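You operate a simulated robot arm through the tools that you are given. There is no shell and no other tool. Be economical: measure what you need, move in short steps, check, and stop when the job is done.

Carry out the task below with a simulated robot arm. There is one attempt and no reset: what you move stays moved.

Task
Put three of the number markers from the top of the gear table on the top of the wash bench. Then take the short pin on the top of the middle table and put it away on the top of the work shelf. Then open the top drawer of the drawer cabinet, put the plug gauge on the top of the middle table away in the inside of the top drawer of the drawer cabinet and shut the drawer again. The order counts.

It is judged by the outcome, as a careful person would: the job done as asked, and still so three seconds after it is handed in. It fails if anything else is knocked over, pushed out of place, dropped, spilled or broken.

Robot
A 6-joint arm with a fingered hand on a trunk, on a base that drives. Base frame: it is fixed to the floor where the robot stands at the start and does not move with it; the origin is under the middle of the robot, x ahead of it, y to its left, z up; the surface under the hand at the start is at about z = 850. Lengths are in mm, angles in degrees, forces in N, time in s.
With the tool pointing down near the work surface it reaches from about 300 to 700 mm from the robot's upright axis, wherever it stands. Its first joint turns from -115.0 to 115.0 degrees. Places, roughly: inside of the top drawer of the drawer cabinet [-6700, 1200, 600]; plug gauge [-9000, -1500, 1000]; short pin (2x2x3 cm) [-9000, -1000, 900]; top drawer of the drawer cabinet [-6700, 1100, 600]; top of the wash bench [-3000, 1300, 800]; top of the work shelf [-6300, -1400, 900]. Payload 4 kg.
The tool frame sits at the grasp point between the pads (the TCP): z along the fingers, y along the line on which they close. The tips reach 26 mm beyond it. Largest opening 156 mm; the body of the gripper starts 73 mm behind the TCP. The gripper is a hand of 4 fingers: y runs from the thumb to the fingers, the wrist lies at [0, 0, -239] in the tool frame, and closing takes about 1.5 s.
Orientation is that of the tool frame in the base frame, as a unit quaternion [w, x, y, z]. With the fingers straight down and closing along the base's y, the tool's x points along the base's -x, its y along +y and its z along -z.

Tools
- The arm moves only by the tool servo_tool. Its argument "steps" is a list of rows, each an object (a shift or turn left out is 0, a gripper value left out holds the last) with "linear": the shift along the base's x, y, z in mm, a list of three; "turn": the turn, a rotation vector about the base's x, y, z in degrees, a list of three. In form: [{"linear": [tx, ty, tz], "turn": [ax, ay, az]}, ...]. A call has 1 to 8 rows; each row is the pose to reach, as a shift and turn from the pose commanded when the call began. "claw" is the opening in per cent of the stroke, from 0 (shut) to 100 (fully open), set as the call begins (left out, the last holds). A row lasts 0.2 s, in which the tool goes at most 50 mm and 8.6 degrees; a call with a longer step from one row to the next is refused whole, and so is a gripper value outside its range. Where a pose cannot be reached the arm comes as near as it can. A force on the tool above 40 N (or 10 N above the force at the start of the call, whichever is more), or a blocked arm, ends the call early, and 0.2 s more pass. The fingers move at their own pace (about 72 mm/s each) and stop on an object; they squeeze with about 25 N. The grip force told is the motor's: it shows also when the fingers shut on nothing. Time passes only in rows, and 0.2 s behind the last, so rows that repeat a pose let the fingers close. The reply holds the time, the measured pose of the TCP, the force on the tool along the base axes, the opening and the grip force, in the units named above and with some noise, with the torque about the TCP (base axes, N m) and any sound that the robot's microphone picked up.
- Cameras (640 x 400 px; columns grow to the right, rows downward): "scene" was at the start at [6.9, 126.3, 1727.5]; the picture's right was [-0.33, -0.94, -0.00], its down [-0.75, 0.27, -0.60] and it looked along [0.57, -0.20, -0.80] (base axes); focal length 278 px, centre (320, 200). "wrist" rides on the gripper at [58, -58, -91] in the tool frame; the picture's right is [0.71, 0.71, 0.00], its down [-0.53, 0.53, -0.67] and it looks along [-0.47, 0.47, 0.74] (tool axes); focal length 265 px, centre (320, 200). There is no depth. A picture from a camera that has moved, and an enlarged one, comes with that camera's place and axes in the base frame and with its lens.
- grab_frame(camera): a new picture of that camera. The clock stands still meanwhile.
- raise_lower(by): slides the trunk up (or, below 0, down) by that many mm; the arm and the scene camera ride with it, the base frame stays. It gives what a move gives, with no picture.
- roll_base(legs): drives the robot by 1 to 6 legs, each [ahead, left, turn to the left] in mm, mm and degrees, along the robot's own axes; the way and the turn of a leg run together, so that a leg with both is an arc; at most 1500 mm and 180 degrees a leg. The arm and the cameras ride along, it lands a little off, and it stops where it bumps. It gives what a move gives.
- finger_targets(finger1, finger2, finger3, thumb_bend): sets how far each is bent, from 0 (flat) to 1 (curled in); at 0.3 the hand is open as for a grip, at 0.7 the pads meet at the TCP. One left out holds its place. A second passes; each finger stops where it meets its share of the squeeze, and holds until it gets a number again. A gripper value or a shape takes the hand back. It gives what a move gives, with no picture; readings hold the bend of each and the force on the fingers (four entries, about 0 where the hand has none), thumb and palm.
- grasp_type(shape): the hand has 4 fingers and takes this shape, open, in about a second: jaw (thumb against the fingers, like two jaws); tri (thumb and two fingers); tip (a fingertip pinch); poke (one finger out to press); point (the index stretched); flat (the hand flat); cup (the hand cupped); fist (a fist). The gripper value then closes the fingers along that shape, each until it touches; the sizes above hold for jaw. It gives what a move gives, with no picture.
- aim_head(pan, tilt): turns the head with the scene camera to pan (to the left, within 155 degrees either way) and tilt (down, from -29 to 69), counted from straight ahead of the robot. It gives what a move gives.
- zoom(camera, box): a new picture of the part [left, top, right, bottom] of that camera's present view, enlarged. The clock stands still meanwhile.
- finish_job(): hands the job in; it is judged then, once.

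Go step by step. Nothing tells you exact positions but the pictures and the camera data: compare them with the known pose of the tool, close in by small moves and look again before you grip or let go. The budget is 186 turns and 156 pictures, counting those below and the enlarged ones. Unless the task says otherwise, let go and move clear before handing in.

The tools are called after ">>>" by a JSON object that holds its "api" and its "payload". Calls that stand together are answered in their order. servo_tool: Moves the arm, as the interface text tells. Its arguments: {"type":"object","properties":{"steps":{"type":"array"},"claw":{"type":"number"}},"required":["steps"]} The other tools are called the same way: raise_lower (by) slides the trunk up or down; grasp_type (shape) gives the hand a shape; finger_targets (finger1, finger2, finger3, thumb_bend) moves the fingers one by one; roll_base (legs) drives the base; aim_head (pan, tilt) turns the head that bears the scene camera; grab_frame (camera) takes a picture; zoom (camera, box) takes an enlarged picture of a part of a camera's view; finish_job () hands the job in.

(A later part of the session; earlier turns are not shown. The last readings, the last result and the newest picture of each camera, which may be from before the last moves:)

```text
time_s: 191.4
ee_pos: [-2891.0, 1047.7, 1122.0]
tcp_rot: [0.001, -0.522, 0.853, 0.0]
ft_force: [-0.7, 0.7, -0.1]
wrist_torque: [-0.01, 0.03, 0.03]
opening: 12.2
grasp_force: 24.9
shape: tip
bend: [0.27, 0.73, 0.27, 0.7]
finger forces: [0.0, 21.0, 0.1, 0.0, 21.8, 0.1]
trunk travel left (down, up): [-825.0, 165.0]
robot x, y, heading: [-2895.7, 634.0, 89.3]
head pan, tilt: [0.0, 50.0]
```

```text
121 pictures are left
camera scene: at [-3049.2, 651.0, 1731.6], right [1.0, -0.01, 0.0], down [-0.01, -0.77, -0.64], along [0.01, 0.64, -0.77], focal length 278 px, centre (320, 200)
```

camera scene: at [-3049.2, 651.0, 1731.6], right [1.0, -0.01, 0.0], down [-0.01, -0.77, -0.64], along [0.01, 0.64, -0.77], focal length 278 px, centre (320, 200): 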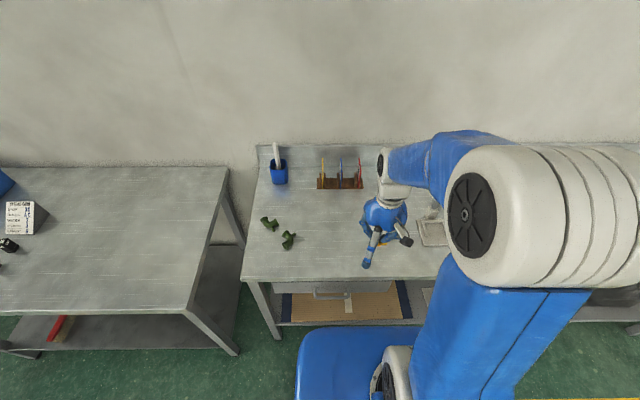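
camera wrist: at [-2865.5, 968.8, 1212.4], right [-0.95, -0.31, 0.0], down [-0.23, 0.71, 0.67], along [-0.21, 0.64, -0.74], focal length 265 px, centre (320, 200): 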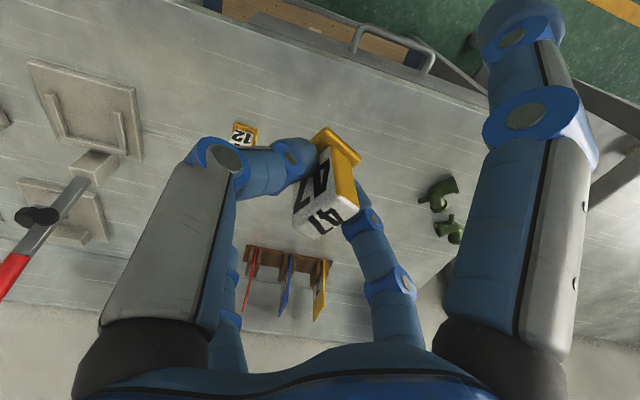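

Marker 12 stands at (-2818,1184). I place 47 at (-2910,1180), first hovering above.

>>> {"api": "servo_tool", "payload": {"steps": [{"linear": [-5, 30, -10], "turn": [0, 0, 7]}, {"linear": [-10, 60, -30], "turn": [0, 0, 14]}, {"linear": [-15, 90, -60], "turn": [0, 0, 21]}, {"linear": [-19, 115, -90], "turn": [0, 0, 26.5]}, {"linear": [-19, 132, -130], "turn": [0, 0, 26.5]}, {"linear": [-19, 132, -175], "turn": [0, 0, 26.5]}, {"linear": [-19, 132, -215], "turn": [0, 0, 26.5]}]}}

>>> {"api": "grab_frame", "payload": {"camera": "wrist"}}

```text
time_s: 193.0
ee_pos: [-2907.7, 1179.2, 905.9]
tcp_rot: [0.0, -0.703, 0.711, -0.001]
ft_force: [-0.8, 0.2, -1.6]
wrist_torque: [-0.05, 0.0, 0.03]
opening: 12.4
grasp_force: 25.1
shape: tip
bend: [0.27, 0.73, 0.27, 0.7]
finger forces: [0.0, 21.0, 0.1, 0.1, 21.7, 0.1]
trunk travel left (down, up): [-825.0, 165.0]
robot x, y, heading: [-2894.5, 629.8, 89.2]
head pan, tilt: [0.0, 50.0]
```

```text
120 pictures are left
camera wrist: at [-2852.0, 1120.4, 997.1], right [-0.71, -0.7, 0.0], down [-0.52, 0.53, 0.67], along [-0.47, 0.48, -0.74], focal length 265 px, centre (320, 200)
```

wrist: 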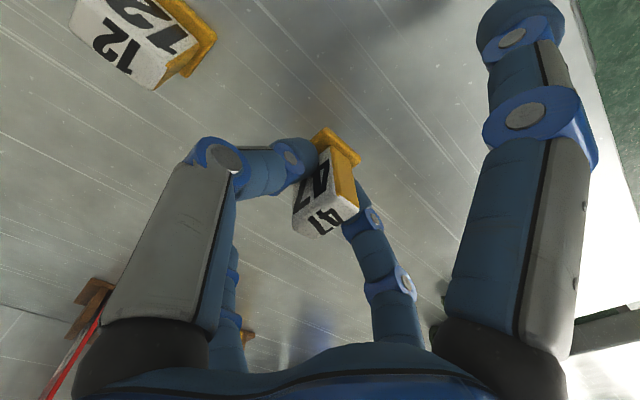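

Clear. I lower to contact.

>>> {"api": "servo_tool", "payload": {"steps": [{"linear": [0, 0, -8]}, {"linear": [0, 0, -14]}, {"linear": [0, 0, -18]}, {"linear": [0, 0, -20]}, {"linear": [0, 0, -22]}, {"linear": [0, 0, -24]}, {"linear": [0, 0, -25.5]}]}}

```text
time_s: 194.6
ee_pos: [-2910.0, 1179.0, 882.6]
tcp_rot: [0.0, -0.704, 0.711, 0.001]
ft_force: [-0.9, -0.9, 9.6]
wrist_torque: [-0.02, 0.17, 0.0]
opening: 12.5
grasp_force: 25.5
shape: tip
bend: [0.27, 0.73, 0.27, 0.7]
finger forces: [0.0, 22.7, 0.0, 0.0, 23.1, 0.0]
trunk travel left (down, up): [-825.0, 165.0]
robot x, y, heading: [-2895.2, 634.9, 89.6]
head pan, tilt: [0.0, 50.0]
```

>>> {"api": "servo_tool", "payload": {"steps": [{"linear": [0, 0, 1]}, {"linear": [0, 0, 1]}, {"linear": [0, 0, 1]}, {"linear": [0, 0, 1]}], "claw": 40}}

>>> {"api": "servo_tool", "payload": {"steps": [{"linear": [0, 0, 10]}, {"linear": [0, 0, 30]}, {"linear": [0, 0, 70]}, {"linear": [0, 0, 110]}, {"linear": [0, 0, 150]}, {"linear": [0, -30, 190]}, {"linear": [0, -60, 220]}, {"linear": [0, -90, 240]}]}}

>>> {"api": "grab_frame", "payload": {"camera": "wrist"}}

>>> {"api": "roll_base", "payload": {"legs": [[-520, 0, 0], [0, 0, -89.4], [1450, 0, 0], [1400, 0, 0]]}}

```text
time_s: 195.6
ee_pos: [-2908.7, 1179.1, 881.7]
tcp_rot: [0.0, -0.704, 0.711, 0.0]
ft_force: [0.2, -0.4, 0.3]
wrist_torque: [-0.03, -0.01, 0.03]
opening: 61.9
grasp_force: 0.1
shape: tip
bend: [0.12, 0.42, 0.12, 0.7]
finger forces: [0.1, 0.0, 0.0, 0.0, 0.0, 0.0]
trunk travel left (down, up): [-825.0, 165.0]
robot x, y, heading: [-2896.9, 635.9, 89.7]
head pan, tilt: [0.0, 50.0]
```

```text
time_s: 197.4
ee_pos: [-2911.6, 1085.9, 1123.7]
tcp_rot: [0.001, -0.704, 0.711, 0.001]
ft_force: [0.5, -0.5, -0.6]
wrist_torque: [0.06, 0.0, 0.04]
opening: 62.2
grasp_force: 0.1
shape: tip
bend: [0.12, 0.42, 0.12, 0.7]
finger forces: [0.1, 0.0, 0.0, 0.0, 0.1, 0.0]
trunk travel left (down, up): [-825.0, 165.0]
robot x, y, heading: [-2896.0, 631.6, 89.3]
head pan, tilt: [0.0, 50.0]
```

```text
119 pictures are left
camera wrist: at [-2854.7, 1026.4, 1213.3], right [-0.71, -0.7, 0.0], down [-0.52, 0.53, 0.67], along [-0.47, 0.48, -0.74], focal length 265 px, centre (320, 200)
```

wrist: 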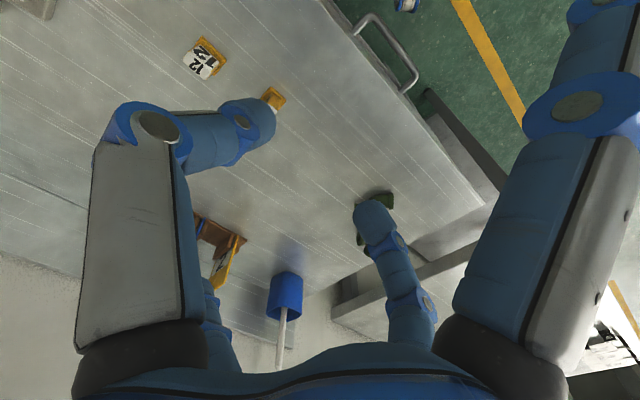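

```text
time_s: 249.7
ee_pos: [368.1, 275.4, 1120.9]
tcp_rot: [0.0, -0.031, 1.0, 0.001]
ft_force: [-0.4, 0.4, 0.3]
wrist_torque: [-0.01, -0.02, 0.02]
opening: 62.2
grasp_force: 0.0
shape: tip
bend: [0.12, 0.42, 0.12, 0.7]
finger forces: [0.1, 0.1, 0.0, 0.0, 0.0, 0.1]
trunk travel left (down, up): [-825.0, 165.0]
robot x, y, heading: [-82.0, 229.4, 3.7]
head pan, tilt: [0.0, 50.0]
```

I straighten up close to the table and look at marker 35 near the peg block.

>>> {"api": "roll_base", "payload": {"legs": [[0, 0, -3.7], [85, 0, 0]]}}

>>> {"api": "grab_frame", "payload": {"camera": "wrist"}}

>>> {"api": "grab_frame", "payload": {"camera": "scene"}}

```text
time_s: 252.1
ee_pos: [452.4, 246.0, 1122.7]
tcp_rot: [0.001, 0.002, 1.0, 0.0]
ft_force: [-0.7, -0.8, 0.1]
wrist_torque: [0.05, -0.02, -0.01]
opening: 62.3
grasp_force: 0.0
shape: tip
bend: [0.12, 0.42, 0.12, 0.7]
finger forces: [0.1, 0.0, 0.0, 0.1, 0.0, 0.0]
trunk travel left (down, up): [-825.0, 165.0]
robot x, y, heading: [4.5, 226.8, -0.3]
head pan, tilt: [0.0, 50.0]
```

```text
118 pictures are left
camera wrist: at [394.9, 187.1, 1212.5], right [-0.71, 0.71, 0.0], down [0.53, 0.52, 0.67], along [0.47, 0.47, -0.74], focal length 265 px, centre (320, 200)
```

wrist: 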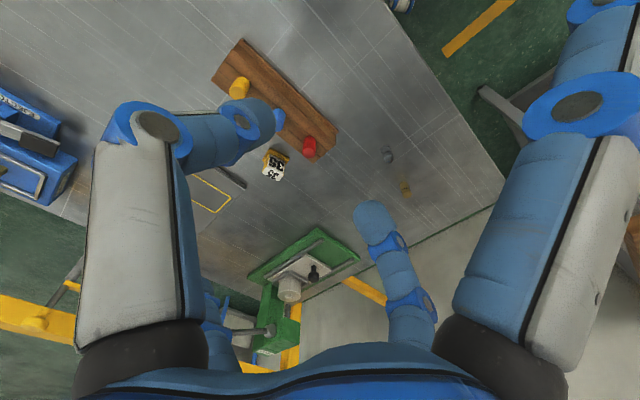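

```text
117 pictures are left
camera scene: at [17.6, 377.7, 1731.7], right [0.0, -1.0, 0.0], down [-0.77, 0.0, -0.64], along [0.64, 0.0, -0.77], focal length 278 px, centre (320, 200)
```

scene: 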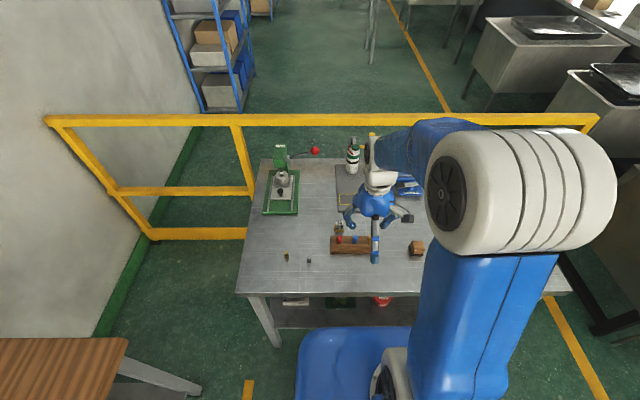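

>>> {"api": "zoom", "payload": {"camera": "wrist", "box": [200, 80, 360, 180]}}

>>> {"api": "zoom", "payload": {"camera": "scene", "box": [280, 190, 440, 290]}}

```text
4.00 times, centred on (280, 130) of wrist
camera zoom: at [394.9, 187.1, 1212.5], right [-0.71, 0.71, 0.0], down [0.53, 0.52, 0.67], along [0.47, 0.47, -0.74], focal length 1062 px, centre (480, 480)
```

zoom: 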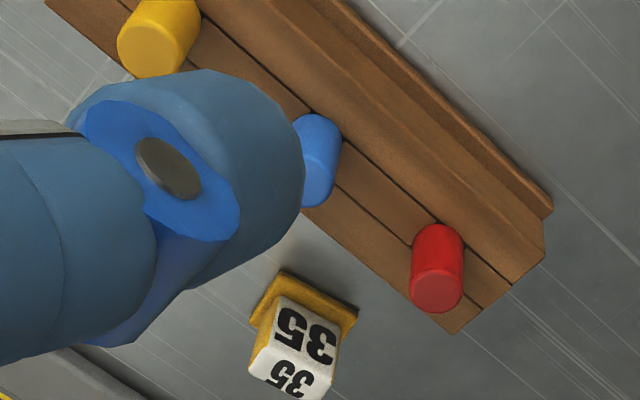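

```text
4.00 times, centred on (360, 240) of scene
camera zoom: at [17.6, 377.7, 1731.7], right [0.0, -1.0, 0.0], down [-0.77, 0.0, -0.64], along [0.64, 0.0, -0.77], focal length 1112 px, centre (160, 40)
```

zoom: 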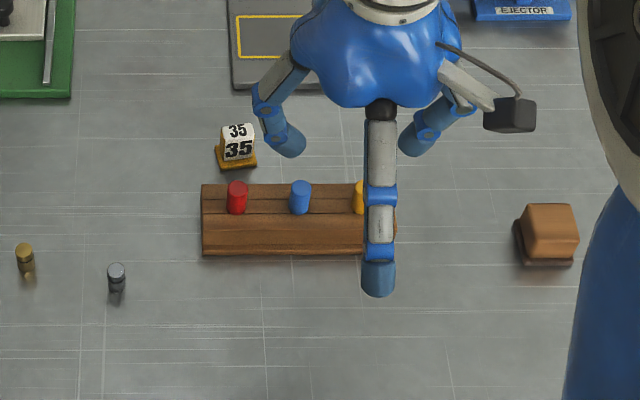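

Marker 35 is centred at (609,302), with about 35 mm between it and the peg block (far edge x≈560). I'll rotate the hand +98° so the slim finger goes into the gap and the thumb stays on the far side, and grip a bit higher.

>>> {"api": "servo_tool", "payload": {"steps": [{"linear": [20, 7, 0], "turn": [0, 0, 8.4]}, {"linear": [40, 14, 0], "turn": [0, 0, 16.8]}, {"linear": [60, 21, 0], "turn": [0, 0, 25.2]}, {"linear": [80, 28, 0], "turn": [0, 0, 33.6]}, {"linear": [100, 35, 0], "turn": [0, 0, 42]}, {"linear": [120, 42, 0], "turn": [0, 0, 50.4]}, {"linear": [140, 49, -10], "turn": [0, 0, 58.8]}, {"linear": [161, 56, -30], "turn": [0, 0, 67.2]}], "claw": 40}}

>>> {"api": "servo_tool", "payload": {"steps": [{"linear": [0, 0, -30], "turn": [0, 0, 8.4]}, {"linear": [0, 0, -60], "turn": [0, 0, 16.8]}, {"linear": [0, 0, -90], "turn": [0, 0, 25.2]}, {"linear": [0, 0, -120], "turn": [0, 0, 31]}]}}

>>> {"api": "grab_frame", "payload": {"camera": "wrist"}}

>>> {"api": "zoom", "payload": {"camera": "scene", "box": [260, 170, 460, 295]}}

```text
time_s: 253.9
ee_pos: [615.0, 301.5, 1091.6]
tcp_rot: [0.0, -0.554, 0.833, 0.0]
ft_force: [0.6, -1.0, 0.4]
wrist_torque: [0.0, 0.03, -0.01]
opening: 62.2
grasp_force: 0.1
shape: tip
bend: [0.12, 0.42, 0.12, 0.7]
finger forces: [0.0, 0.0, 0.0, 0.0, 0.0, 0.0]
trunk travel left (down, up): [-825.0, 165.0]
robot x, y, heading: [5.2, 226.3, -0.2]
head pan, tilt: [0.0, 50.0]
```

```text
time_s: 254.9
ee_pos: [603.8, 330.2, 968.3]
tcp_rot: [0.012, 0.746, -0.666, 0.017]
ft_force: [0.1, -0.3, -0.3]
wrist_torque: [0.01, -0.03, -0.02]
opening: 62.4
grasp_force: 0.0
shape: tip
bend: [0.12, 0.42, 0.12, 0.7]
finger forces: [0.1, 0.1, 0.0, 0.0, 0.1, 0.0]
out of reach, approached as far as the arm can: row 3, 4
trunk travel left (down, up): [-825.0, 165.0]
robot x, y, heading: [2.6, 229.4, -0.1]
head pan, tilt: [0.0, 50.0]
```

```text
114 pictures are left
camera wrist: at [667.7, 282.9, 1061.5], right [-0.62, -0.78, 0.02], down [-0.59, 0.49, 0.64], along [-0.51, 0.39, -0.77], focal length 265 px, centre (320, 200)
```

wrist: 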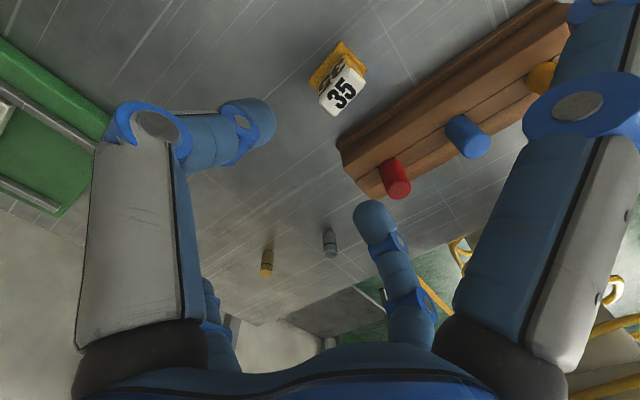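

```text
3.20 times, centred on (360, 232) of scene
camera zoom: at [20.2, 380.1, 1731.4], right [0.0, -1.0, 0.0], down [-0.77, 0.0, -0.64], along [0.64, 0.0, -0.77], focal length 889 px, centre (192, 96)
```

zoom: 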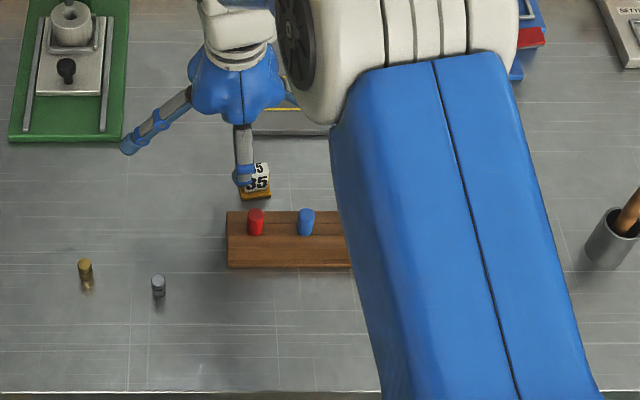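

The wrist hit its turning limit near 92°. I rise, turn the base 15° left, and come back.

>>> {"api": "servo_tool", "payload": {"steps": [{"linear": [0, 0, 30], "turn": [0, 0, -8]}, {"linear": [0, 0, 70], "turn": [0, 0, -15]}, {"linear": [0, 0, 110], "turn": [0, 0, -18]}]}}

>>> {"api": "roll_base", "payload": {"legs": [[0, 0, 18]]}}

```text
time_s: 255.7
ee_pos: [605.5, 331.7, 1079.6]
tcp_rot: [-0.013, -0.632, 0.775, -0.015]
ft_force: [-1.0, -0.4, -0.3]
wrist_torque: [0.02, -0.02, 0.0]
opening: 62.2
grasp_force: 0.1
shape: tip
bend: [0.12, 0.42, 0.12, 0.7]
finger forces: [0.0, 0.1, 0.1, 0.0, 0.1, 0.0]
trunk travel left (down, up): [-825.0, 165.0]
robot x, y, heading: [0.3, 226.3, -0.3]
head pan, tilt: [0.0, 50.0]
```

```text
time_s: 258.4
ee_pos: [543.4, 514.8, 1077.8]
tcp_rot: [0.011, 0.746, -0.665, 0.017]
ft_force: [-0.6, 0.8, 0.7]
wrist_torque: [0.01, -0.01, 0.0]
opening: 62.4
grasp_force: 0.0
shape: tip
bend: [0.12, 0.42, 0.12, 0.7]
finger forces: [0.1, 0.0, 0.0, 0.1, 0.1, 0.1]
trunk travel left (down, up): [-825.0, 165.0]
robot x, y, heading: [5.3, 228.8, 18.1]
head pan, tilt: [0.0, 50.0]
```

>>> {"api": "servo_tool", "payload": {"steps": [{"linear": [15, -40, 0], "turn": [1.0, 0.3, 0]}, {"linear": [30, -80, 0], "turn": [2.2, 0.6, 0]}, {"linear": [45, -120, 0], "turn": [2.2, 0.6, 0]}, {"linear": [55, -155, 0], "turn": [2.2, 0.6, 0]}, {"linear": [63, -190, -10], "turn": [2.2, 0.6, 0]}, {"linear": [70, -213, -40], "turn": [2.2, 0.6, 0]}, {"linear": [70, -213, -80], "turn": [2.2, 0.6, 0]}, {"linear": [70, -213, -115], "turn": [2.2, 0.6, 0]}]}}

>>> {"api": "grab_frame", "payload": {"camera": "wrist"}}

>>> {"api": "grab_frame", "payload": {"camera": "scene"}}

```text
time_s: 260.2
ee_pos: [605.5, 331.7, 962.4]
tcp_rot: [0.01, 0.737, -0.676, 0.018]
ft_force: [0.6, -0.2, -0.2]
wrist_torque: [-0.02, -0.01, 0.02]
opening: 62.3
grasp_force: 0.1
shape: tip
bend: [0.12, 0.42, 0.12, 0.7]
finger forces: [0.0, 0.0, 0.0, 0.0, 0.0, 0.0]
out of reach, approached as far as the arm can: row 4, 5, 6, 7, 8
trunk travel left (down, up): [-825.0, 165.0]
robot x, y, heading: [1.5, 230.4, 18.5]
head pan, tilt: [0.0, 50.0]
```

```text
112 pictures are left
camera wrist: at [666.7, 281.7, 1054.2], right [-0.64, -0.76, 0.02], down [-0.58, 0.51, 0.64], along [-0.5, 0.4, -0.77], focal length 265 px, centre (320, 200)
```

wrist: 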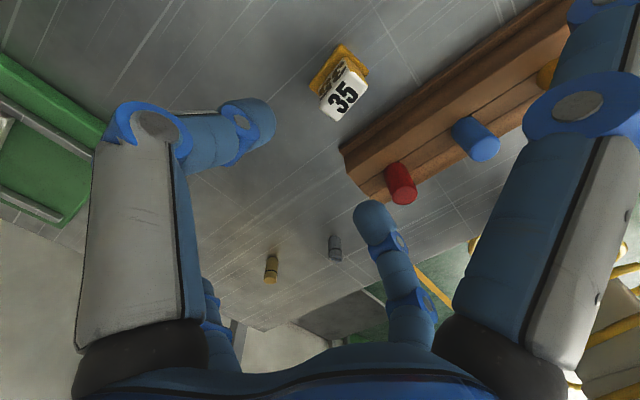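

```text
111 pictures are left
camera scene: at [-28.6, 374.8, 1731.8], right [0.31, -0.95, 0.0], down [-0.73, -0.24, -0.64], along [0.61, 0.2, -0.77], focal length 278 px, centre (320, 200)
```

scene: 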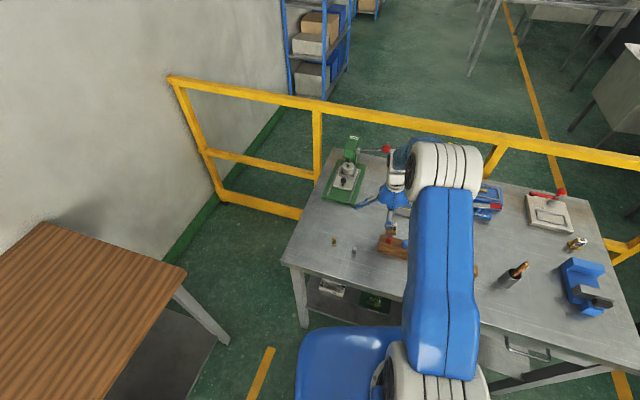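

The limit depends on the bearing from the robot's axis, so I need to stand further to the right. I raise the hand, square up and shift right by 190 mm.

>>> {"api": "servo_tool", "payload": {"steps": [{"linear": [0, 0, 40]}, {"linear": [0, 0, 80]}, {"linear": [0, 0, 120]}]}}

>>> {"api": "roll_base", "payload": {"legs": [[0, 0, -18.4], [0, -190, 0]]}}

```text
time_s: 261.0
ee_pos: [603.4, 331.6, 1079.9]
tcp_rot: [0.013, 0.733, -0.679, 0.022]
ft_force: [-0.5, -0.1, -0.3]
wrist_torque: [-0.01, -0.06, -0.06]
opening: 62.3
grasp_force: 0.0
shape: tip
bend: [0.12, 0.42, 0.12, 0.7]
finger forces: [0.0, 0.1, 0.1, 0.0, 0.0, 0.0]
trunk travel left (down, up): [-825.0, 165.0]
robot x, y, heading: [0.8, 227.9, 18.4]
head pan, tilt: [0.0, 50.0]
```

```text
time_s: 266.2
ee_pos: [607.4, -45.0, 1080.4]
tcp_rot: [-0.017, -0.621, 0.784, -0.019]
ft_force: [0.0, -0.3, 0.5]
wrist_torque: [0.03, 0.01, 0.01]
opening: 62.3
grasp_force: 0.1
shape: tip
bend: [0.12, 0.42, 0.12, 0.7]
finger forces: [0.0, 0.0, 0.0, 0.0, 0.0, 0.0]
trunk travel left (down, up): [-825.0, 165.0]
robot x, y, heading: [-0.8, 35.7, 0.2]
head pan, tilt: [0.0, 50.0]
```

>>> {"api": "servo_tool", "payload": {"steps": [{"linear": [0, 45, 0], "turn": [0.4, 0, 3]}, {"linear": [0, 90, 0], "turn": [0.8, 0.1, 6]}, {"linear": [0, 135, 0], "turn": [1.2, 0.2, 9]}, {"linear": [2, 180, 0], "turn": [1.6, 0.2, 12]}, {"linear": [3, 225, 0], "turn": [2, 0.3, 15]}, {"linear": [4, 270, 0], "turn": [2.4, 0.3, 18]}, {"linear": [5, 310, -20], "turn": [2.7, 0.4, 21]}, {"linear": [6, 346, -45], "turn": [2.85, 0.4, 23]}]}}

>>> {"api": "servo_tool", "payload": {"steps": [{"linear": [0, 0, -40]}, {"linear": [0, 0, -70]}]}}

>>> {"api": "grab_frame", "payload": {"camera": "wrist"}}

>>> {"api": "zoom", "payload": {"camera": "scene", "box": [200, 130, 400, 255]}}

```text
time_s: 268.0
ee_pos: [615.6, 303.6, 1033.5]
tcp_rot: [0.0, 0.764, -0.645, 0.002]
ft_force: [0.7, 0.2, -0.7]
wrist_torque: [-0.01, 0.0, 0.01]
opening: 62.4
grasp_force: 0.0
shape: tip
bend: [0.12, 0.42, 0.12, 0.7]
finger forces: [0.0, 0.1, 0.0, 0.0, 0.0, 0.1]
trunk travel left (down, up): [-825.0, 165.0]
robot x, y, heading: [5.4, 38.8, 0.4]
head pan, tilt: [0.0, 50.0]
```

```text
time_s: 268.6
ee_pos: [611.9, 302.6, 965.6]
tcp_rot: [-0.002, 0.764, -0.645, 0.001]
ft_force: [-0.7, 0.1, 0.6]
wrist_torque: [0.02, -0.01, 0.0]
opening: 62.2
grasp_force: 0.0
shape: tip
bend: [0.12, 0.42, 0.12, 0.7]
finger forces: [0.0, 0.0, 0.0, 0.0, 0.0, 0.0]
trunk travel left (down, up): [-825.0, 165.0]
robot x, y, heading: [2.2, 36.5, 0.4]
head pan, tilt: [0.0, 50.0]
```

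```text
110 pictures are left
camera wrist: at [679.9, 255.1, 1055.9], right [-0.58, -0.82, 0.0], down [-0.61, 0.43, 0.67], along [-0.54, 0.39, -0.75], focal length 265 px, centre (320, 200)
```

wrist: 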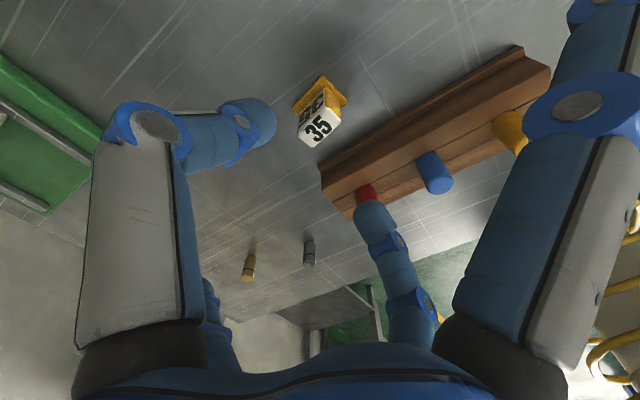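

```text
3.20 times, centred on (300, 192) of scene
camera zoom: at [17.1, 187.2, 1731.7], right [0.01, -1.0, 0.0], down [-0.77, -0.01, -0.64], along [0.64, 0.01, -0.77], focal length 889 px, centre (384, 224)
```

zoom: 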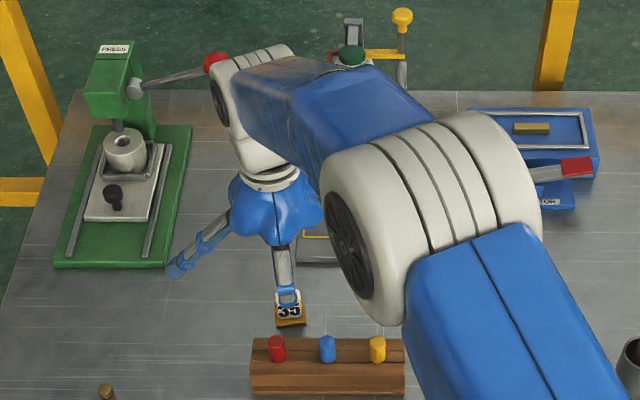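

Well aligned over marker 35. I go down to z≈912 first and check the gap.

>>> {"api": "servo_tool", "payload": {"steps": [{"linear": [1, 0, -20]}, {"linear": [1, 0, -40]}, {"linear": [1, 0, -53]}]}}

>>> {"api": "grab_frame", "payload": {"camera": "wrist"}}

>>> {"api": "zoom", "payload": {"camera": "scene", "box": [260, 200, 340, 250]}}

```text
time_s: 269.4
ee_pos: [616.4, 303.9, 910.9]
tcp_rot: [-0.001, 0.764, -0.645, 0.002]
ft_force: [0.6, -1.0, -0.5]
wrist_torque: [0.0, 0.02, -0.02]
opening: 62.1
grasp_force: 0.0
shape: tip
bend: [0.12, 0.42, 0.12, 0.7]
finger forces: [0.1, 0.0, 0.0, 0.0, 0.1, 0.0]
trunk travel left (down, up): [-825.0, 165.0]
robot x, y, heading: [1.3, 38.3, 0.3]
head pan, tilt: [0.0, 50.0]
```

```text
108 pictures are left
camera wrist: at [683.0, 254.9, 1001.4], right [-0.58, -0.82, 0.0], down [-0.61, 0.43, 0.67], along [-0.54, 0.39, -0.75], focal length 265 px, centre (320, 200)
```

wrist: 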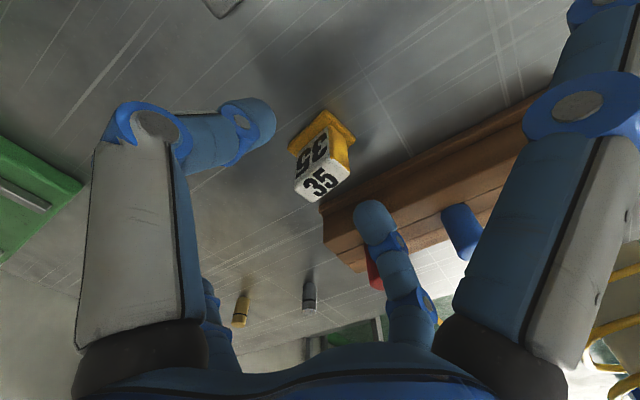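

```text
8.00 times, centred on (300, 225) of scene
camera zoom: at [19.9, 189.7, 1731.4], right [0.01, -1.0, 0.0], down [-0.77, -0.01, -0.64], along [0.64, 0.0, -0.77], focal length 2223 px, centre (480, 0)
```

zoom: 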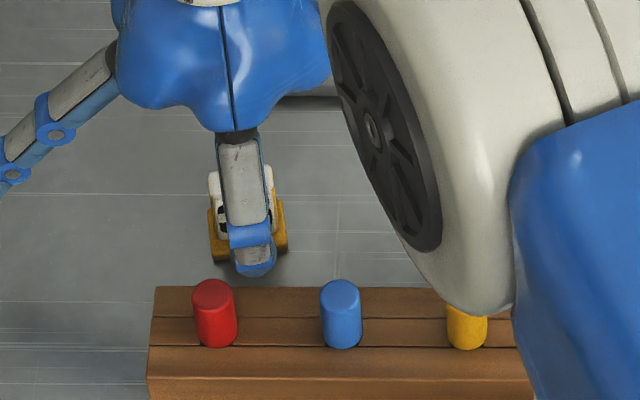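

The finger clears the block only narrowly, so I narrow the opening a bit before going lower.

>>> {"api": "servo_tool", "payload": {"steps": [{"linear": [0, 0, 0]}, {"linear": [0, 0, 0]}, {"linear": [0, 0, 0]}], "claw": 28}}

>>> {"api": "zoom", "payload": {"camera": "scene", "box": [260, 200, 340, 250]}}

>>> {"api": "grab_frame", "payload": {"camera": "wrist"}}

```text
time_s: 270.2
ee_pos: [615.4, 301.3, 911.7]
tcp_rot: [0.0, 0.764, -0.645, 0.001]
ft_force: [0.2, 0.3, 0.1]
wrist_torque: [-0.02, -0.03, -0.01]
opening: 44.0
grasp_force: 0.1
shape: tip
bend: [0.12, 0.49, 0.12, 0.7]
finger forces: [0.1, 0.0, 0.0, 0.0, 0.0, 0.0]
trunk travel left (down, up): [-825.0, 165.0]
robot x, y, heading: [3.1, 36.9, 0.3]
head pan, tilt: [0.0, 50.0]
```

```text
8.00 times, centred on (300, 225) of scene
camera zoom: at [17.5, 188.6, 1731.6], right [0.01, -1.0, 0.0], down [-0.77, -0.01, -0.64], along [0.64, 0.0, -0.77], focal length 2223 px, centre (480, 0)
```

zoom: 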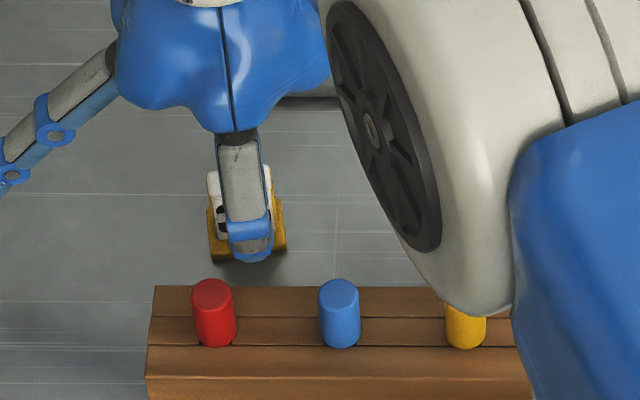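

```text
105 pictures are left
camera wrist: at [681.5, 254.3, 1002.6], right [-0.58, -0.82, 0.0], down [-0.61, 0.43, 0.67], along [-0.54, 0.39, -0.75], focal length 265 px, centre (320, 200)
```

wrist: 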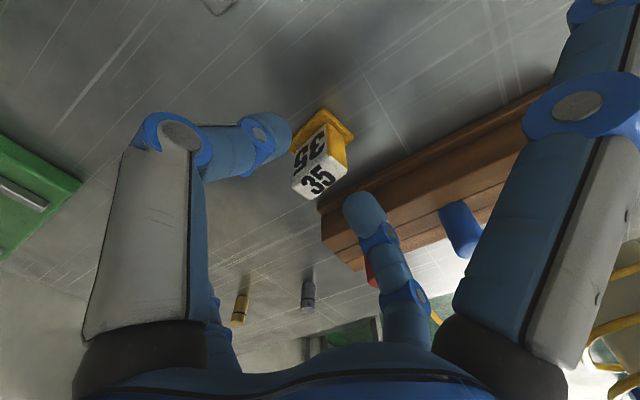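

>>> {"api": "servo_tool", "payload": {"steps": [{"linear": [0, 0, -7]}, {"linear": [0, 0, -13]}, {"linear": [0, 0, -19]}]}}

>>> {"api": "grab_frame", "payload": {"camera": "wrist"}}

>>> {"api": "zoom", "payload": {"camera": "scene", "box": [260, 200, 340, 250]}}

```text
time_s: 271.0
ee_pos: [615.5, 301.0, 892.3]
tcp_rot: [0.001, 0.764, -0.645, 0.002]
ft_force: [0.0, 0.6, -0.3]
wrist_torque: [-0.01, 0.01, -0.01]
opening: 44.3
grasp_force: 0.0
shape: tip
bend: [0.12, 0.49, 0.12, 0.7]
finger forces: [0.0, 0.0, 0.0, 0.0, 0.1, 0.1]
trunk travel left (down, up): [-825.0, 165.0]
robot x, y, heading: [3.3, 39.6, 0.3]
head pan, tilt: [0.0, 50.0]
```

```text
104 pictures are left
camera wrist: at [682.1, 253.3, 982.1], right [-0.58, -0.82, 0.0], down [-0.61, 0.43, 0.67], along [-0.54, 0.39, -0.75], focal length 265 px, centre (320, 200)
```

wrist: 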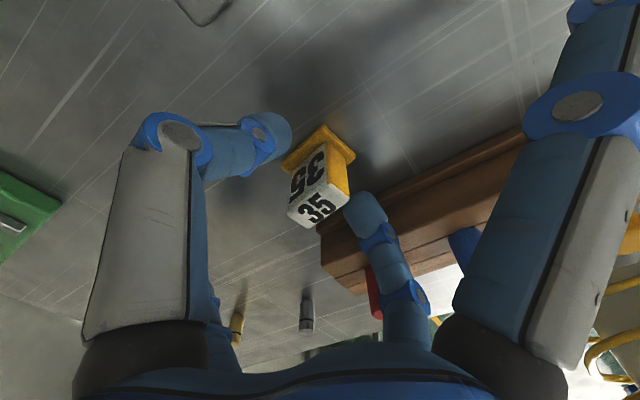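

```text
8.00 times, centred on (300, 225) of scene
camera zoom: at [18.3, 188.5, 1731.6], right [0.01, -1.0, 0.0], down [-0.77, -0.01, -0.64], along [0.64, 0.0, -0.77], focal length 2223 px, centre (480, 0)
```

zoom: 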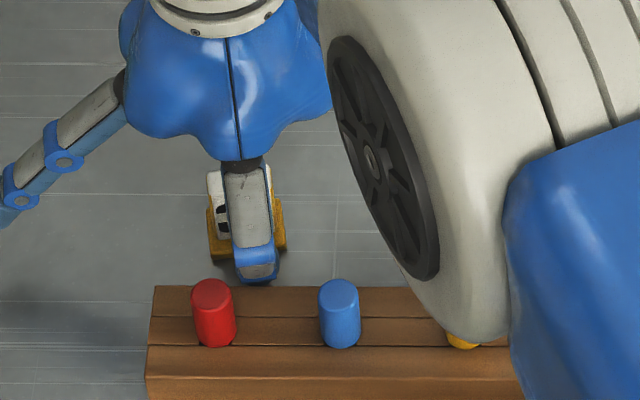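

No contact. I close the pinch here.

>>> {"api": "servo_tool", "payload": {"steps": [{"linear": [0, 0, 0]}, {"linear": [0, 0, 0]}, {"linear": [0, 0, 0]}, {"linear": [0, 0, 0]}, {"linear": [0, 0, 0]}], "claw": 0}}

>>> {"api": "grab_frame", "payload": {"camera": "wrist"}}

```text
time_s: 272.2
ee_pos: [614.8, 301.7, 890.9]
tcp_rot: [-0.001, 0.765, -0.644, 0.001]
ft_force: [-0.1, -0.4, 0.1]
wrist_torque: [0.01, 0.04, -0.01]
opening: 10.9
grasp_force: 25.4
shape: tip
bend: [0.27, 0.73, 0.27, 0.7]
finger forces: [0.0, 22.1, 0.1, 0.1, 22.1, 0.0]
trunk travel left (down, up): [-825.0, 165.0]
robot x, y, heading: [6.1, 38.3, 0.3]
head pan, tilt: [0.0, 50.0]
```

```text
102 pictures are left
camera wrist: at [682.0, 253.5, 982.3], right [-0.58, -0.82, 0.0], down [-0.61, 0.43, 0.67], along [-0.54, 0.39, -0.75], focal length 265 px, centre (320, 200)
```

wrist: 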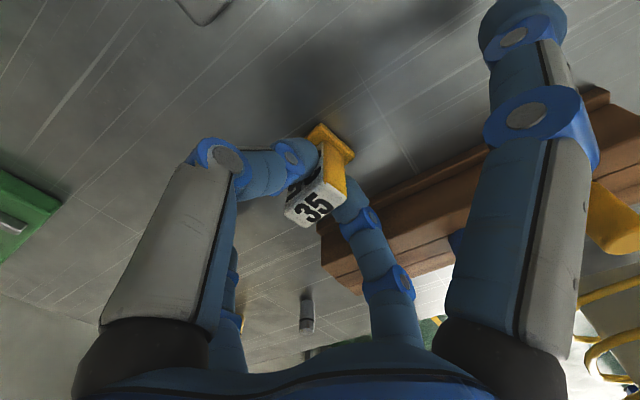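

Marker 35 is gripped. I lift straight up, turn the hand back and retract.

>>> {"api": "servo_tool", "payload": {"steps": [{"linear": [0, 0, 35]}, {"linear": [0, 0, 80]}, {"linear": [0, 0, 125]}, {"linear": [0, 0, 170], "turn": [0, 0, -8.4]}, {"linear": [-15, -20, 200], "turn": [0, 0, -16.8]}, {"linear": [-35, -45, 230], "turn": [0, 0, -25.2]}, {"linear": [-55, -70, 230], "turn": [0, 0, -33.6]}, {"linear": [-75, -95, 230], "turn": [0, 0, -42]}]}}

>>> {"api": "servo_tool", "payload": {"steps": [{"linear": [-20, -25, 0], "turn": [0, 0, -8.4]}, {"linear": [-40, -50, 0], "turn": [0, 0, -16.8]}, {"linear": [-60, -75, 0], "turn": [0, 0, -25.2]}, {"linear": [-80, -100, 0], "turn": [0, 0, -33.6]}, {"linear": [-100, -120, 0], "turn": [0, 0, -42]}, {"linear": [-120, -140, 0], "turn": [0, 0, -50.4]}, {"linear": [-130, -150, 0], "turn": [0, 0, -57]}]}}

>>> {"api": "grab_frame", "payload": {"camera": "wrist"}}

>>> {"api": "roll_base", "payload": {"legs": [[-1400, 0, 0], [-1500, 0, 0], [0, 0, 90]]}}

```text
time_s: 274.0
ee_pos: [539.2, 205.2, 1122.5]
tcp_rot: [0.001, -0.482, 0.876, -0.001]
ft_force: [-0.7, 0.2, 0.5]
wrist_torque: [0.01, -0.04, 0.01]
opening: 11.2
grasp_force: 25.2
shape: tip
bend: [0.27, 0.73, 0.27, 0.7]
finger forces: [0.0, 22.0, 0.1, 0.1, 22.0, 0.0]
trunk travel left (down, up): [-825.0, 165.0]
robot x, y, heading: [6.7, 38.3, 0.4]
head pan, tilt: [0.0, 50.0]
```

```text
time_s: 275.6
ee_pos: [410.9, 58.6, 1123.5]
tcp_rot: [-0.001, -0.005, 1.0, -0.001]
ft_force: [-0.2, -0.3, -0.1]
wrist_torque: [0.01, 0.0, -0.01]
opening: 11.0
grasp_force: 24.7
shape: tip
bend: [0.27, 0.73, 0.27, 0.7]
finger forces: [0.0, 22.1, 0.0, 0.1, 22.0, 0.1]
trunk travel left (down, up): [-825.0, 165.0]
robot x, y, heading: [2.8, 39.3, 0.5]
head pan, tilt: [0.0, 50.0]
```

```text
101 pictures are left
camera wrist: at [353.5, -0.6, 1213.9], right [-0.71, 0.7, 0.0], down [0.52, 0.53, 0.67], along [0.47, 0.48, -0.75], focal length 265 px, centre (320, 200)
```

wrist: 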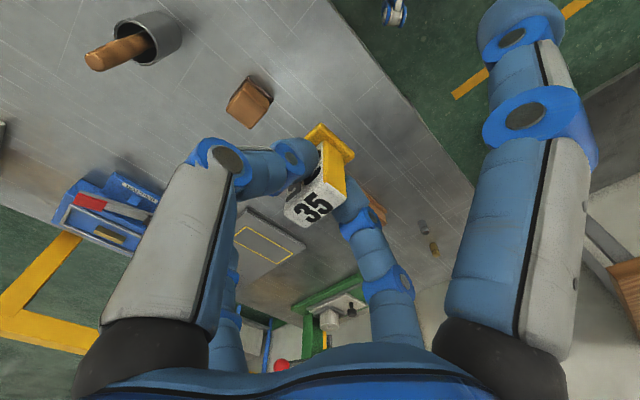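

```text
time_s: 322.2
ee_pos: [-2913.9, 386.5, 1123.5]
tcp_rot: [0.0, -0.706, 0.708, -0.002]
ft_force: [-0.3, 0.0, -1.3]
wrist_torque: [-0.02, 0.0, 0.01]
opening: 10.9
grasp_force: 24.7
shape: tip
bend: [0.27, 0.73, 0.27, 0.7]
finger forces: [0.0, 22.3, 0.1, 0.0, 22.4, 0.0]
trunk travel left (down, up): [-825.0, 165.0]
robot x, y, heading: [-2902.1, -24.4, 89.4]
head pan, tilt: [0.0, 50.0]
```

>>> {"api": "roll_base", "payload": {"legs": [[660, 95, 0]]}}

>>> {"api": "grab_frame", "payload": {"camera": "wrist"}}

```text
time_s: 331.0
ee_pos: [-3002.5, 1046.3, 1124.4]
tcp_rot: [0.0, -0.705, 0.709, -0.002]
ft_force: [-0.4, 0.2, -1.2]
wrist_torque: [0.01, 0.01, 0.0]
opening: 10.9
grasp_force: 25.1
shape: tip
bend: [0.27, 0.73, 0.27, 0.7]
finger forces: [0.0, 22.2, 0.1, 0.1, 22.3, 0.1]
trunk travel left (down, up): [-825.0, 165.0]
robot x, y, heading: [-2990.3, 641.8, 89.6]
head pan, tilt: [0.0, 50.0]
```

```text
100 pictures are left
camera wrist: at [-2945.8, 987.5, 1214.1], right [-0.71, -0.7, 0.0], down [-0.53, 0.53, 0.67], along [-0.47, 0.47, -0.75], focal length 265 px, centre (320, 200)
```

wrist: 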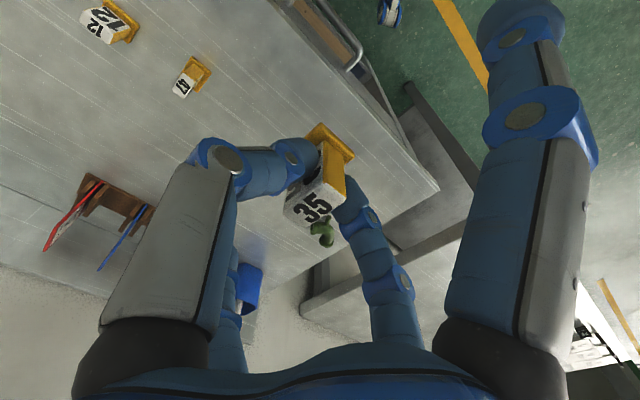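

Both earlier markers stand fine. I place 35 at (-3000,1180).

>>> {"api": "servo_tool", "payload": {"steps": [{"linear": [0, 35, -20]}, {"linear": [0, 70, -50]}, {"linear": [2, 100, -85]}, {"linear": [2, 125, -125]}, {"linear": [2, 134, -165]}, {"linear": [2, 134, -195]}, {"linear": [2, 134, -213]}]}}

>>> {"api": "grab_frame", "payload": {"camera": "wrist"}}

>>> {"api": "servo_tool", "payload": {"steps": [{"linear": [0, 0, -8]}, {"linear": [0, 0, -14]}, {"linear": [0, 0, -17]}, {"linear": [0, 0, -19]}, {"linear": [0, 0, -21]}]}}

```text
time_s: 332.6
ee_pos: [-2999.7, 1180.9, 911.1]
tcp_rot: [0.0, -0.706, 0.708, -0.001]
ft_force: [0.1, -0.2, 0.1]
wrist_torque: [0.02, -0.03, 0.03]
opening: 11.3
grasp_force: 25.0
shape: tip
bend: [0.27, 0.73, 0.27, 0.7]
finger forces: [0.0, 22.3, 0.0, 0.0, 22.3, 0.0]
trunk travel left (down, up): [-825.0, 165.0]
robot x, y, heading: [-2990.7, 641.0, 89.5]
head pan, tilt: [0.0, 50.0]
```

```text
99 pictures are left
camera wrist: at [-2942.9, 1121.9, 1001.4], right [-0.71, -0.7, 0.0], down [-0.53, 0.53, 0.67], along [-0.47, 0.47, -0.75], focal length 265 px, centre (320, 200)
```

wrist: 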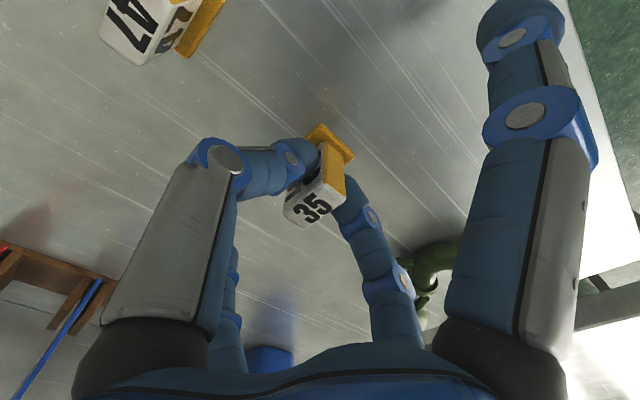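

```text
time_s: 333.8
ee_pos: [-3000.9, 1178.9, 889.8]
tcp_rot: [0.0, -0.706, 0.708, -0.001]
ft_force: [-0.1, -1.1, 4.7]
wrist_torque: [-0.02, -0.02, -0.02]
opening: 11.4
grasp_force: 25.5
shape: tip
bend: [0.27, 0.73, 0.27, 0.69]
finger forces: [0.1, 23.8, 0.1, 0.0, 23.9, 0.1]
trunk travel left (down, up): [-825.0, 165.0]
robot x, y, heading: [-2989.2, 638.9, 89.2]
head pan, tilt: [0.0, 50.0]
```

Light contact. I release and rise, then check.

>>> {"api": "servo_tool", "payload": {"steps": [{"linear": [0, 0, 0]}, {"linear": [0, 0, 0]}, {"linear": [0, 0, 0]}, {"linear": [0, 0, 0]}], "claw": 40}}

>>> {"api": "servo_tool", "payload": {"steps": [{"linear": [0, 0, 10]}, {"linear": [0, 0, 30]}, {"linear": [0, 0, 70]}, {"linear": [0, 0, 110]}, {"linear": [0, 0, 150]}, {"linear": [0, -30, 190]}, {"linear": [0, -70, 210]}, {"linear": [0, -120, 210]}]}}

>>> {"api": "grab_frame", "payload": {"camera": "scene"}}

>>> {"api": "aim_head", "payload": {"pan": 90, "tilt": 15}}

>>> {"api": "grab_frame", "payload": {"camera": "scene"}}

```text
time_s: 334.8
ee_pos: [-3000.6, 1180.3, 889.9]
tcp_rot: [-0.001, -0.706, 0.708, -0.002]
ft_force: [0.0, 0.2, 0.5]
wrist_torque: [0.01, 0.04, 0.03]
opening: 61.8
grasp_force: 0.1
shape: tip
bend: [0.12, 0.42, 0.12, 0.7]
finger forces: [0.1, 0.1, 0.1, 0.0, 0.0, 0.0]
trunk travel left (down, up): [-825.0, 165.0]
robot x, y, heading: [-2991.1, 639.1, 89.4]
head pan, tilt: [0.0, 50.0]
```

```text
time_s: 336.6
ee_pos: [-2998.7, 1057.6, 1101.3]
tcp_rot: [0.001, -0.706, 0.708, 0.0]
ft_force: [0.4, -0.5, 0.2]
wrist_torque: [0.06, 0.0, -0.04]
opening: 62.2
grasp_force: 0.1
shape: tip
bend: [0.12, 0.42, 0.12, 0.7]
finger forces: [0.1, 0.0, 0.1, 0.0, 0.0, 0.0]
trunk travel left (down, up): [-825.0, 165.0]
robot x, y, heading: [-2986.4, 640.9, 89.3]
head pan, tilt: [0.0, 50.0]
```

```text
98 pictures are left
camera scene: at [-3141.1, 652.9, 1731.6], right [1.0, -0.01, 0.0], down [-0.01, -0.76, -0.65], along [0.01, 0.65, -0.76], focal length 278 px, centre (320, 200)
```

scene: 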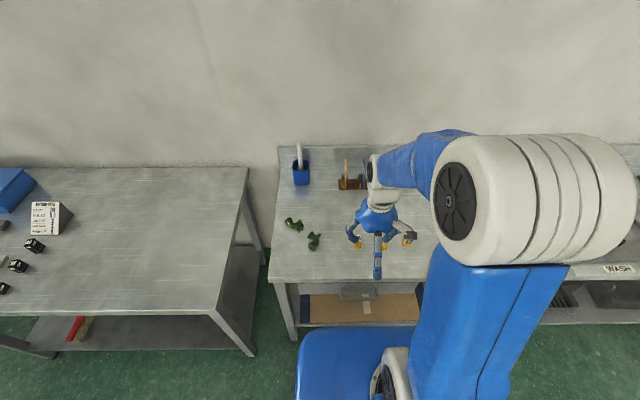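

```text
time_s: 338.2
ee_pos: [-3000.1, 1060.9, 1100.5]
tcp_rot: [0.0, -0.706, 0.708, 0.0]
ft_force: [0.0, 0.0, -0.4]
wrist_torque: [0.02, -0.02, 0.0]
opening: 61.9
grasp_force: 0.1
shape: tip
bend: [0.12, 0.42, 0.12, 0.7]
finger forces: [0.0, 0.0, 0.0, 0.1, 0.0, 0.0]
trunk travel left (down, up): [-825.0, 165.0]
robot x, y, heading: [-2991.9, 638.4, 89.7]
head pan, tilt: [90.0, 15.0]
```

```text
97 pictures are left
camera scene: at [-3235.5, 582.4, 1785.3], right [0.01, 1.0, 0.0], down [0.26, 0.0, -0.97], along [-0.97, 0.01, -0.26], focal length 278 px, centre (320, 200)
```

scene: 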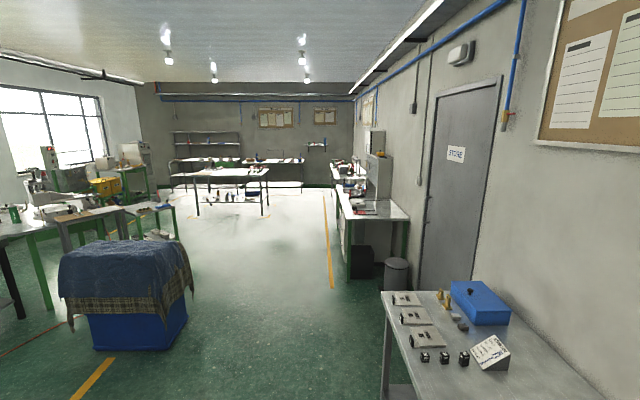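

All three markers are on the wash bench. Next I drive down the aisle toward the middle table around (-9000,-1000), keeping clear of the covered crate.

>>> {"api": "roll_base", "payload": {"legs": [[-430, 0, 0], [0, 0, 90.4], [1500, 0, 0]]}}

>>> {"api": "aim_head", "payload": {"pan": 0, "tilt": 15}}

>>> {"api": "grab_frame", "payload": {"camera": "scene"}}

```text
time_s: 372.9
ee_pos: [-4899.8, 176.7, 1100.6]
tcp_rot: [0.0, 1.0, 0.011, 0.0]
ft_force: [0.1, -0.3, 0.8]
wrist_torque: [0.01, 0.02, -0.01]
opening: 62.2
grasp_force: 0.1
shape: tip
bend: [0.12, 0.42, 0.12, 0.7]
finger forces: [0.0, 0.1, 0.0, 0.0, 0.1, 0.0]
trunk travel left (down, up): [-825.0, 165.0]
robot x, y, heading: [-4479.6, 196.2, -178.8]
head pan, tilt: [90.0, 15.0]
```

```text
time_s: 374.5
ee_pos: [-4900.8, 175.6, 1099.6]
tcp_rot: [-0.001, 1.0, 0.012, 0.001]
ft_force: [0.4, -0.3, -0.2]
wrist_torque: [0.0, 0.0, -0.03]
opening: 62.4
grasp_force: 0.1
shape: tip
bend: [0.12, 0.42, 0.12, 0.7]
finger forces: [0.1, 0.1, 0.1, 0.0, 0.1, 0.0]
trunk travel left (down, up): [-825.0, 165.0]
robot x, y, heading: [-4479.9, 202.1, -179.1]
head pan, tilt: [0.0, 15.0]
```

```text
96 pictures are left
camera scene: at [-4511.4, 46.4, 1785.3], right [-0.02, 1.0, 0.0], down [0.26, 0.01, -0.97], along [-0.97, -0.02, -0.26], focal length 278 px, centre (320, 200)
```

scene: 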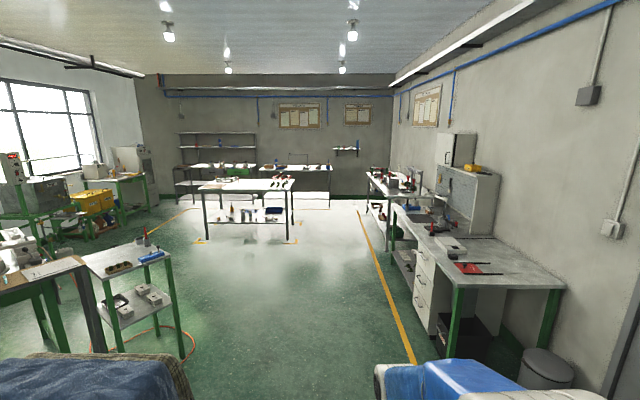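

The drawer cabinet is on the right; the middle table is ahead-left at about x -8590..-9540, y -1880..-500. I drive closer.

>>> {"api": "roll_base", "payload": {"legs": [[1500, 0, 0], [1300, 0, 0]]}}

>>> {"api": "aim_head", "payload": {"pan": 35, "tilt": 25}}

>>> {"api": "grab_frame", "payload": {"camera": "scene"}}

>>> {"api": "aim_head", "payload": {"pan": 115, "tilt": 25}}

>>> {"api": "grab_frame", "payload": {"camera": "scene"}}

```text
time_s: 409.9
ee_pos: [-7684.5, 25.4, 1099.1]
tcp_rot: [-0.001, 1.0, 0.03, 0.001]
ft_force: [0.2, 0.2, 0.1]
wrist_torque: [-0.02, -0.02, 0.02]
opening: 62.4
grasp_force: 0.1
shape: tip
bend: [0.12, 0.42, 0.12, 0.7]
finger forces: [0.0, 0.0, 0.0, 0.0, 0.0, 0.0]
trunk travel left (down, up): [-825.0, 165.0]
robot x, y, heading: [-7263.8, 61.7, -176.9]
head pan, tilt: [0.0, 15.0]
```

```text
time_s: 410.9
ee_pos: [-7685.0, 26.4, 1100.8]
tcp_rot: [0.0, 1.0, 0.031, 0.001]
ft_force: [-0.4, -0.4, -0.1]
wrist_torque: [0.0, 0.01, 0.01]
opening: 62.1
grasp_force: 0.1
shape: tip
bend: [0.12, 0.42, 0.12, 0.7]
finger forces: [0.0, 0.0, 0.1, 0.0, 0.0, 0.0]
trunk travel left (down, up): [-825.0, 165.0]
robot x, y, heading: [-7265.1, 64.1, -176.9]
head pan, tilt: [35.0, 25.0]
```

```text
95 pictures are left
camera scene: at [-7270.1, -141.1, 1769.1], right [-0.62, 0.79, 0.0], down [0.33, 0.26, -0.91], along [-0.71, -0.56, -0.42], focal length 278 px, centre (320, 200)
```

scene: 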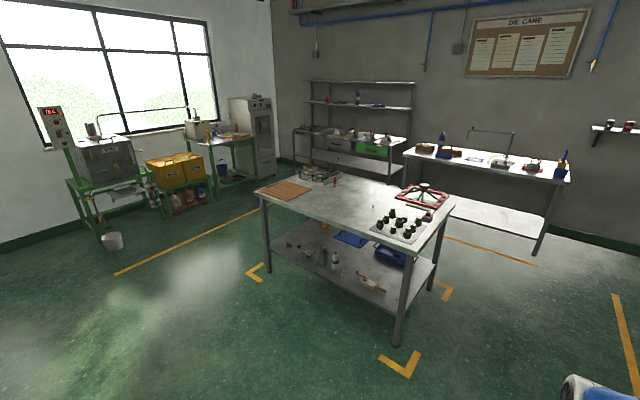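

```text
time_s: 412.4
ee_pos: [-7685.7, 26.7, 1099.5]
tcp_rot: [-0.002, 1.0, 0.031, 0.001]
ft_force: [0.5, -0.1, 0.6]
wrist_torque: [0.0, 0.06, 0.01]
opening: 62.0
grasp_force: 0.1
shape: tip
bend: [0.12, 0.42, 0.12, 0.7]
finger forces: [0.1, 0.0, 0.1, 0.1, 0.1, 0.0]
trunk travel left (down, up): [-825.0, 165.0]
robot x, y, heading: [-7260.0, 61.8, -176.8]
head pan, tilt: [115.0, 25.0]
```

```text
94 pictures are left
camera scene: at [-7154.3, -165.5, 1769.1], right [-0.88, -0.47, 0.0], down [-0.2, 0.37, -0.91], along [0.43, -0.8, -0.42], focal length 278 px, centre (320, 200)
```

scene: 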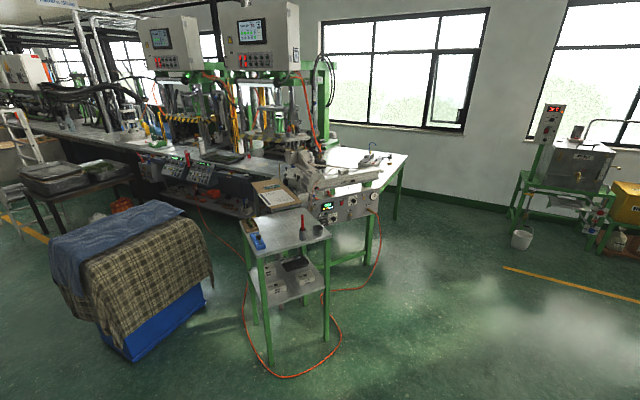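

>>> {"api": "aim_head", "payload": {"pan": 35, "tilt": 25}}

>>> {"api": "zoom", "payload": {"camera": "scene", "box": [250, 160, 460, 290]}}

```text
time_s: 413.9
ee_pos: [-7684.2, 26.0, 1100.3]
tcp_rot: [0.0, 1.0, 0.03, 0.001]
ft_force: [0.4, 0.0, 0.1]
wrist_torque: [0.01, 0.0, 0.02]
opening: 62.2
grasp_force: 0.0
shape: tip
bend: [0.12, 0.42, 0.12, 0.7]
finger forces: [0.1, 0.1, 0.0, 0.0, 0.1, 0.0]
trunk travel left (down, up): [-825.0, 165.0]
robot x, y, heading: [-7263.5, 64.0, -176.9]
head pan, tilt: [35.0, 25.0]
```

```text
3.05 times, centred on (355, 225) of scene
camera zoom: at [-7270.0, -141.4, 1769.0], right [-0.62, 0.79, 0.0], down [0.33, 0.26, -0.91], along [-0.71, -0.56, -0.42], focal length 847 px, centre (213, 124)
```

zoom: 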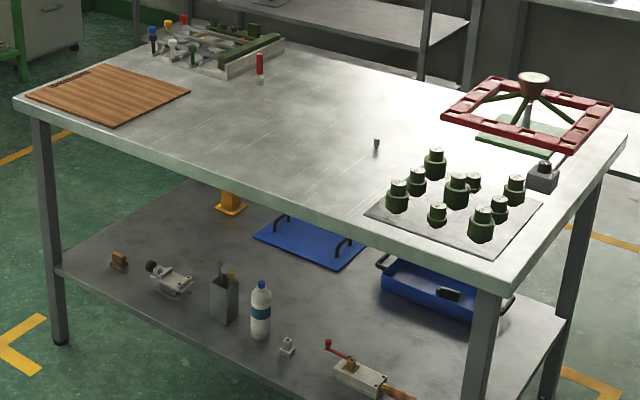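

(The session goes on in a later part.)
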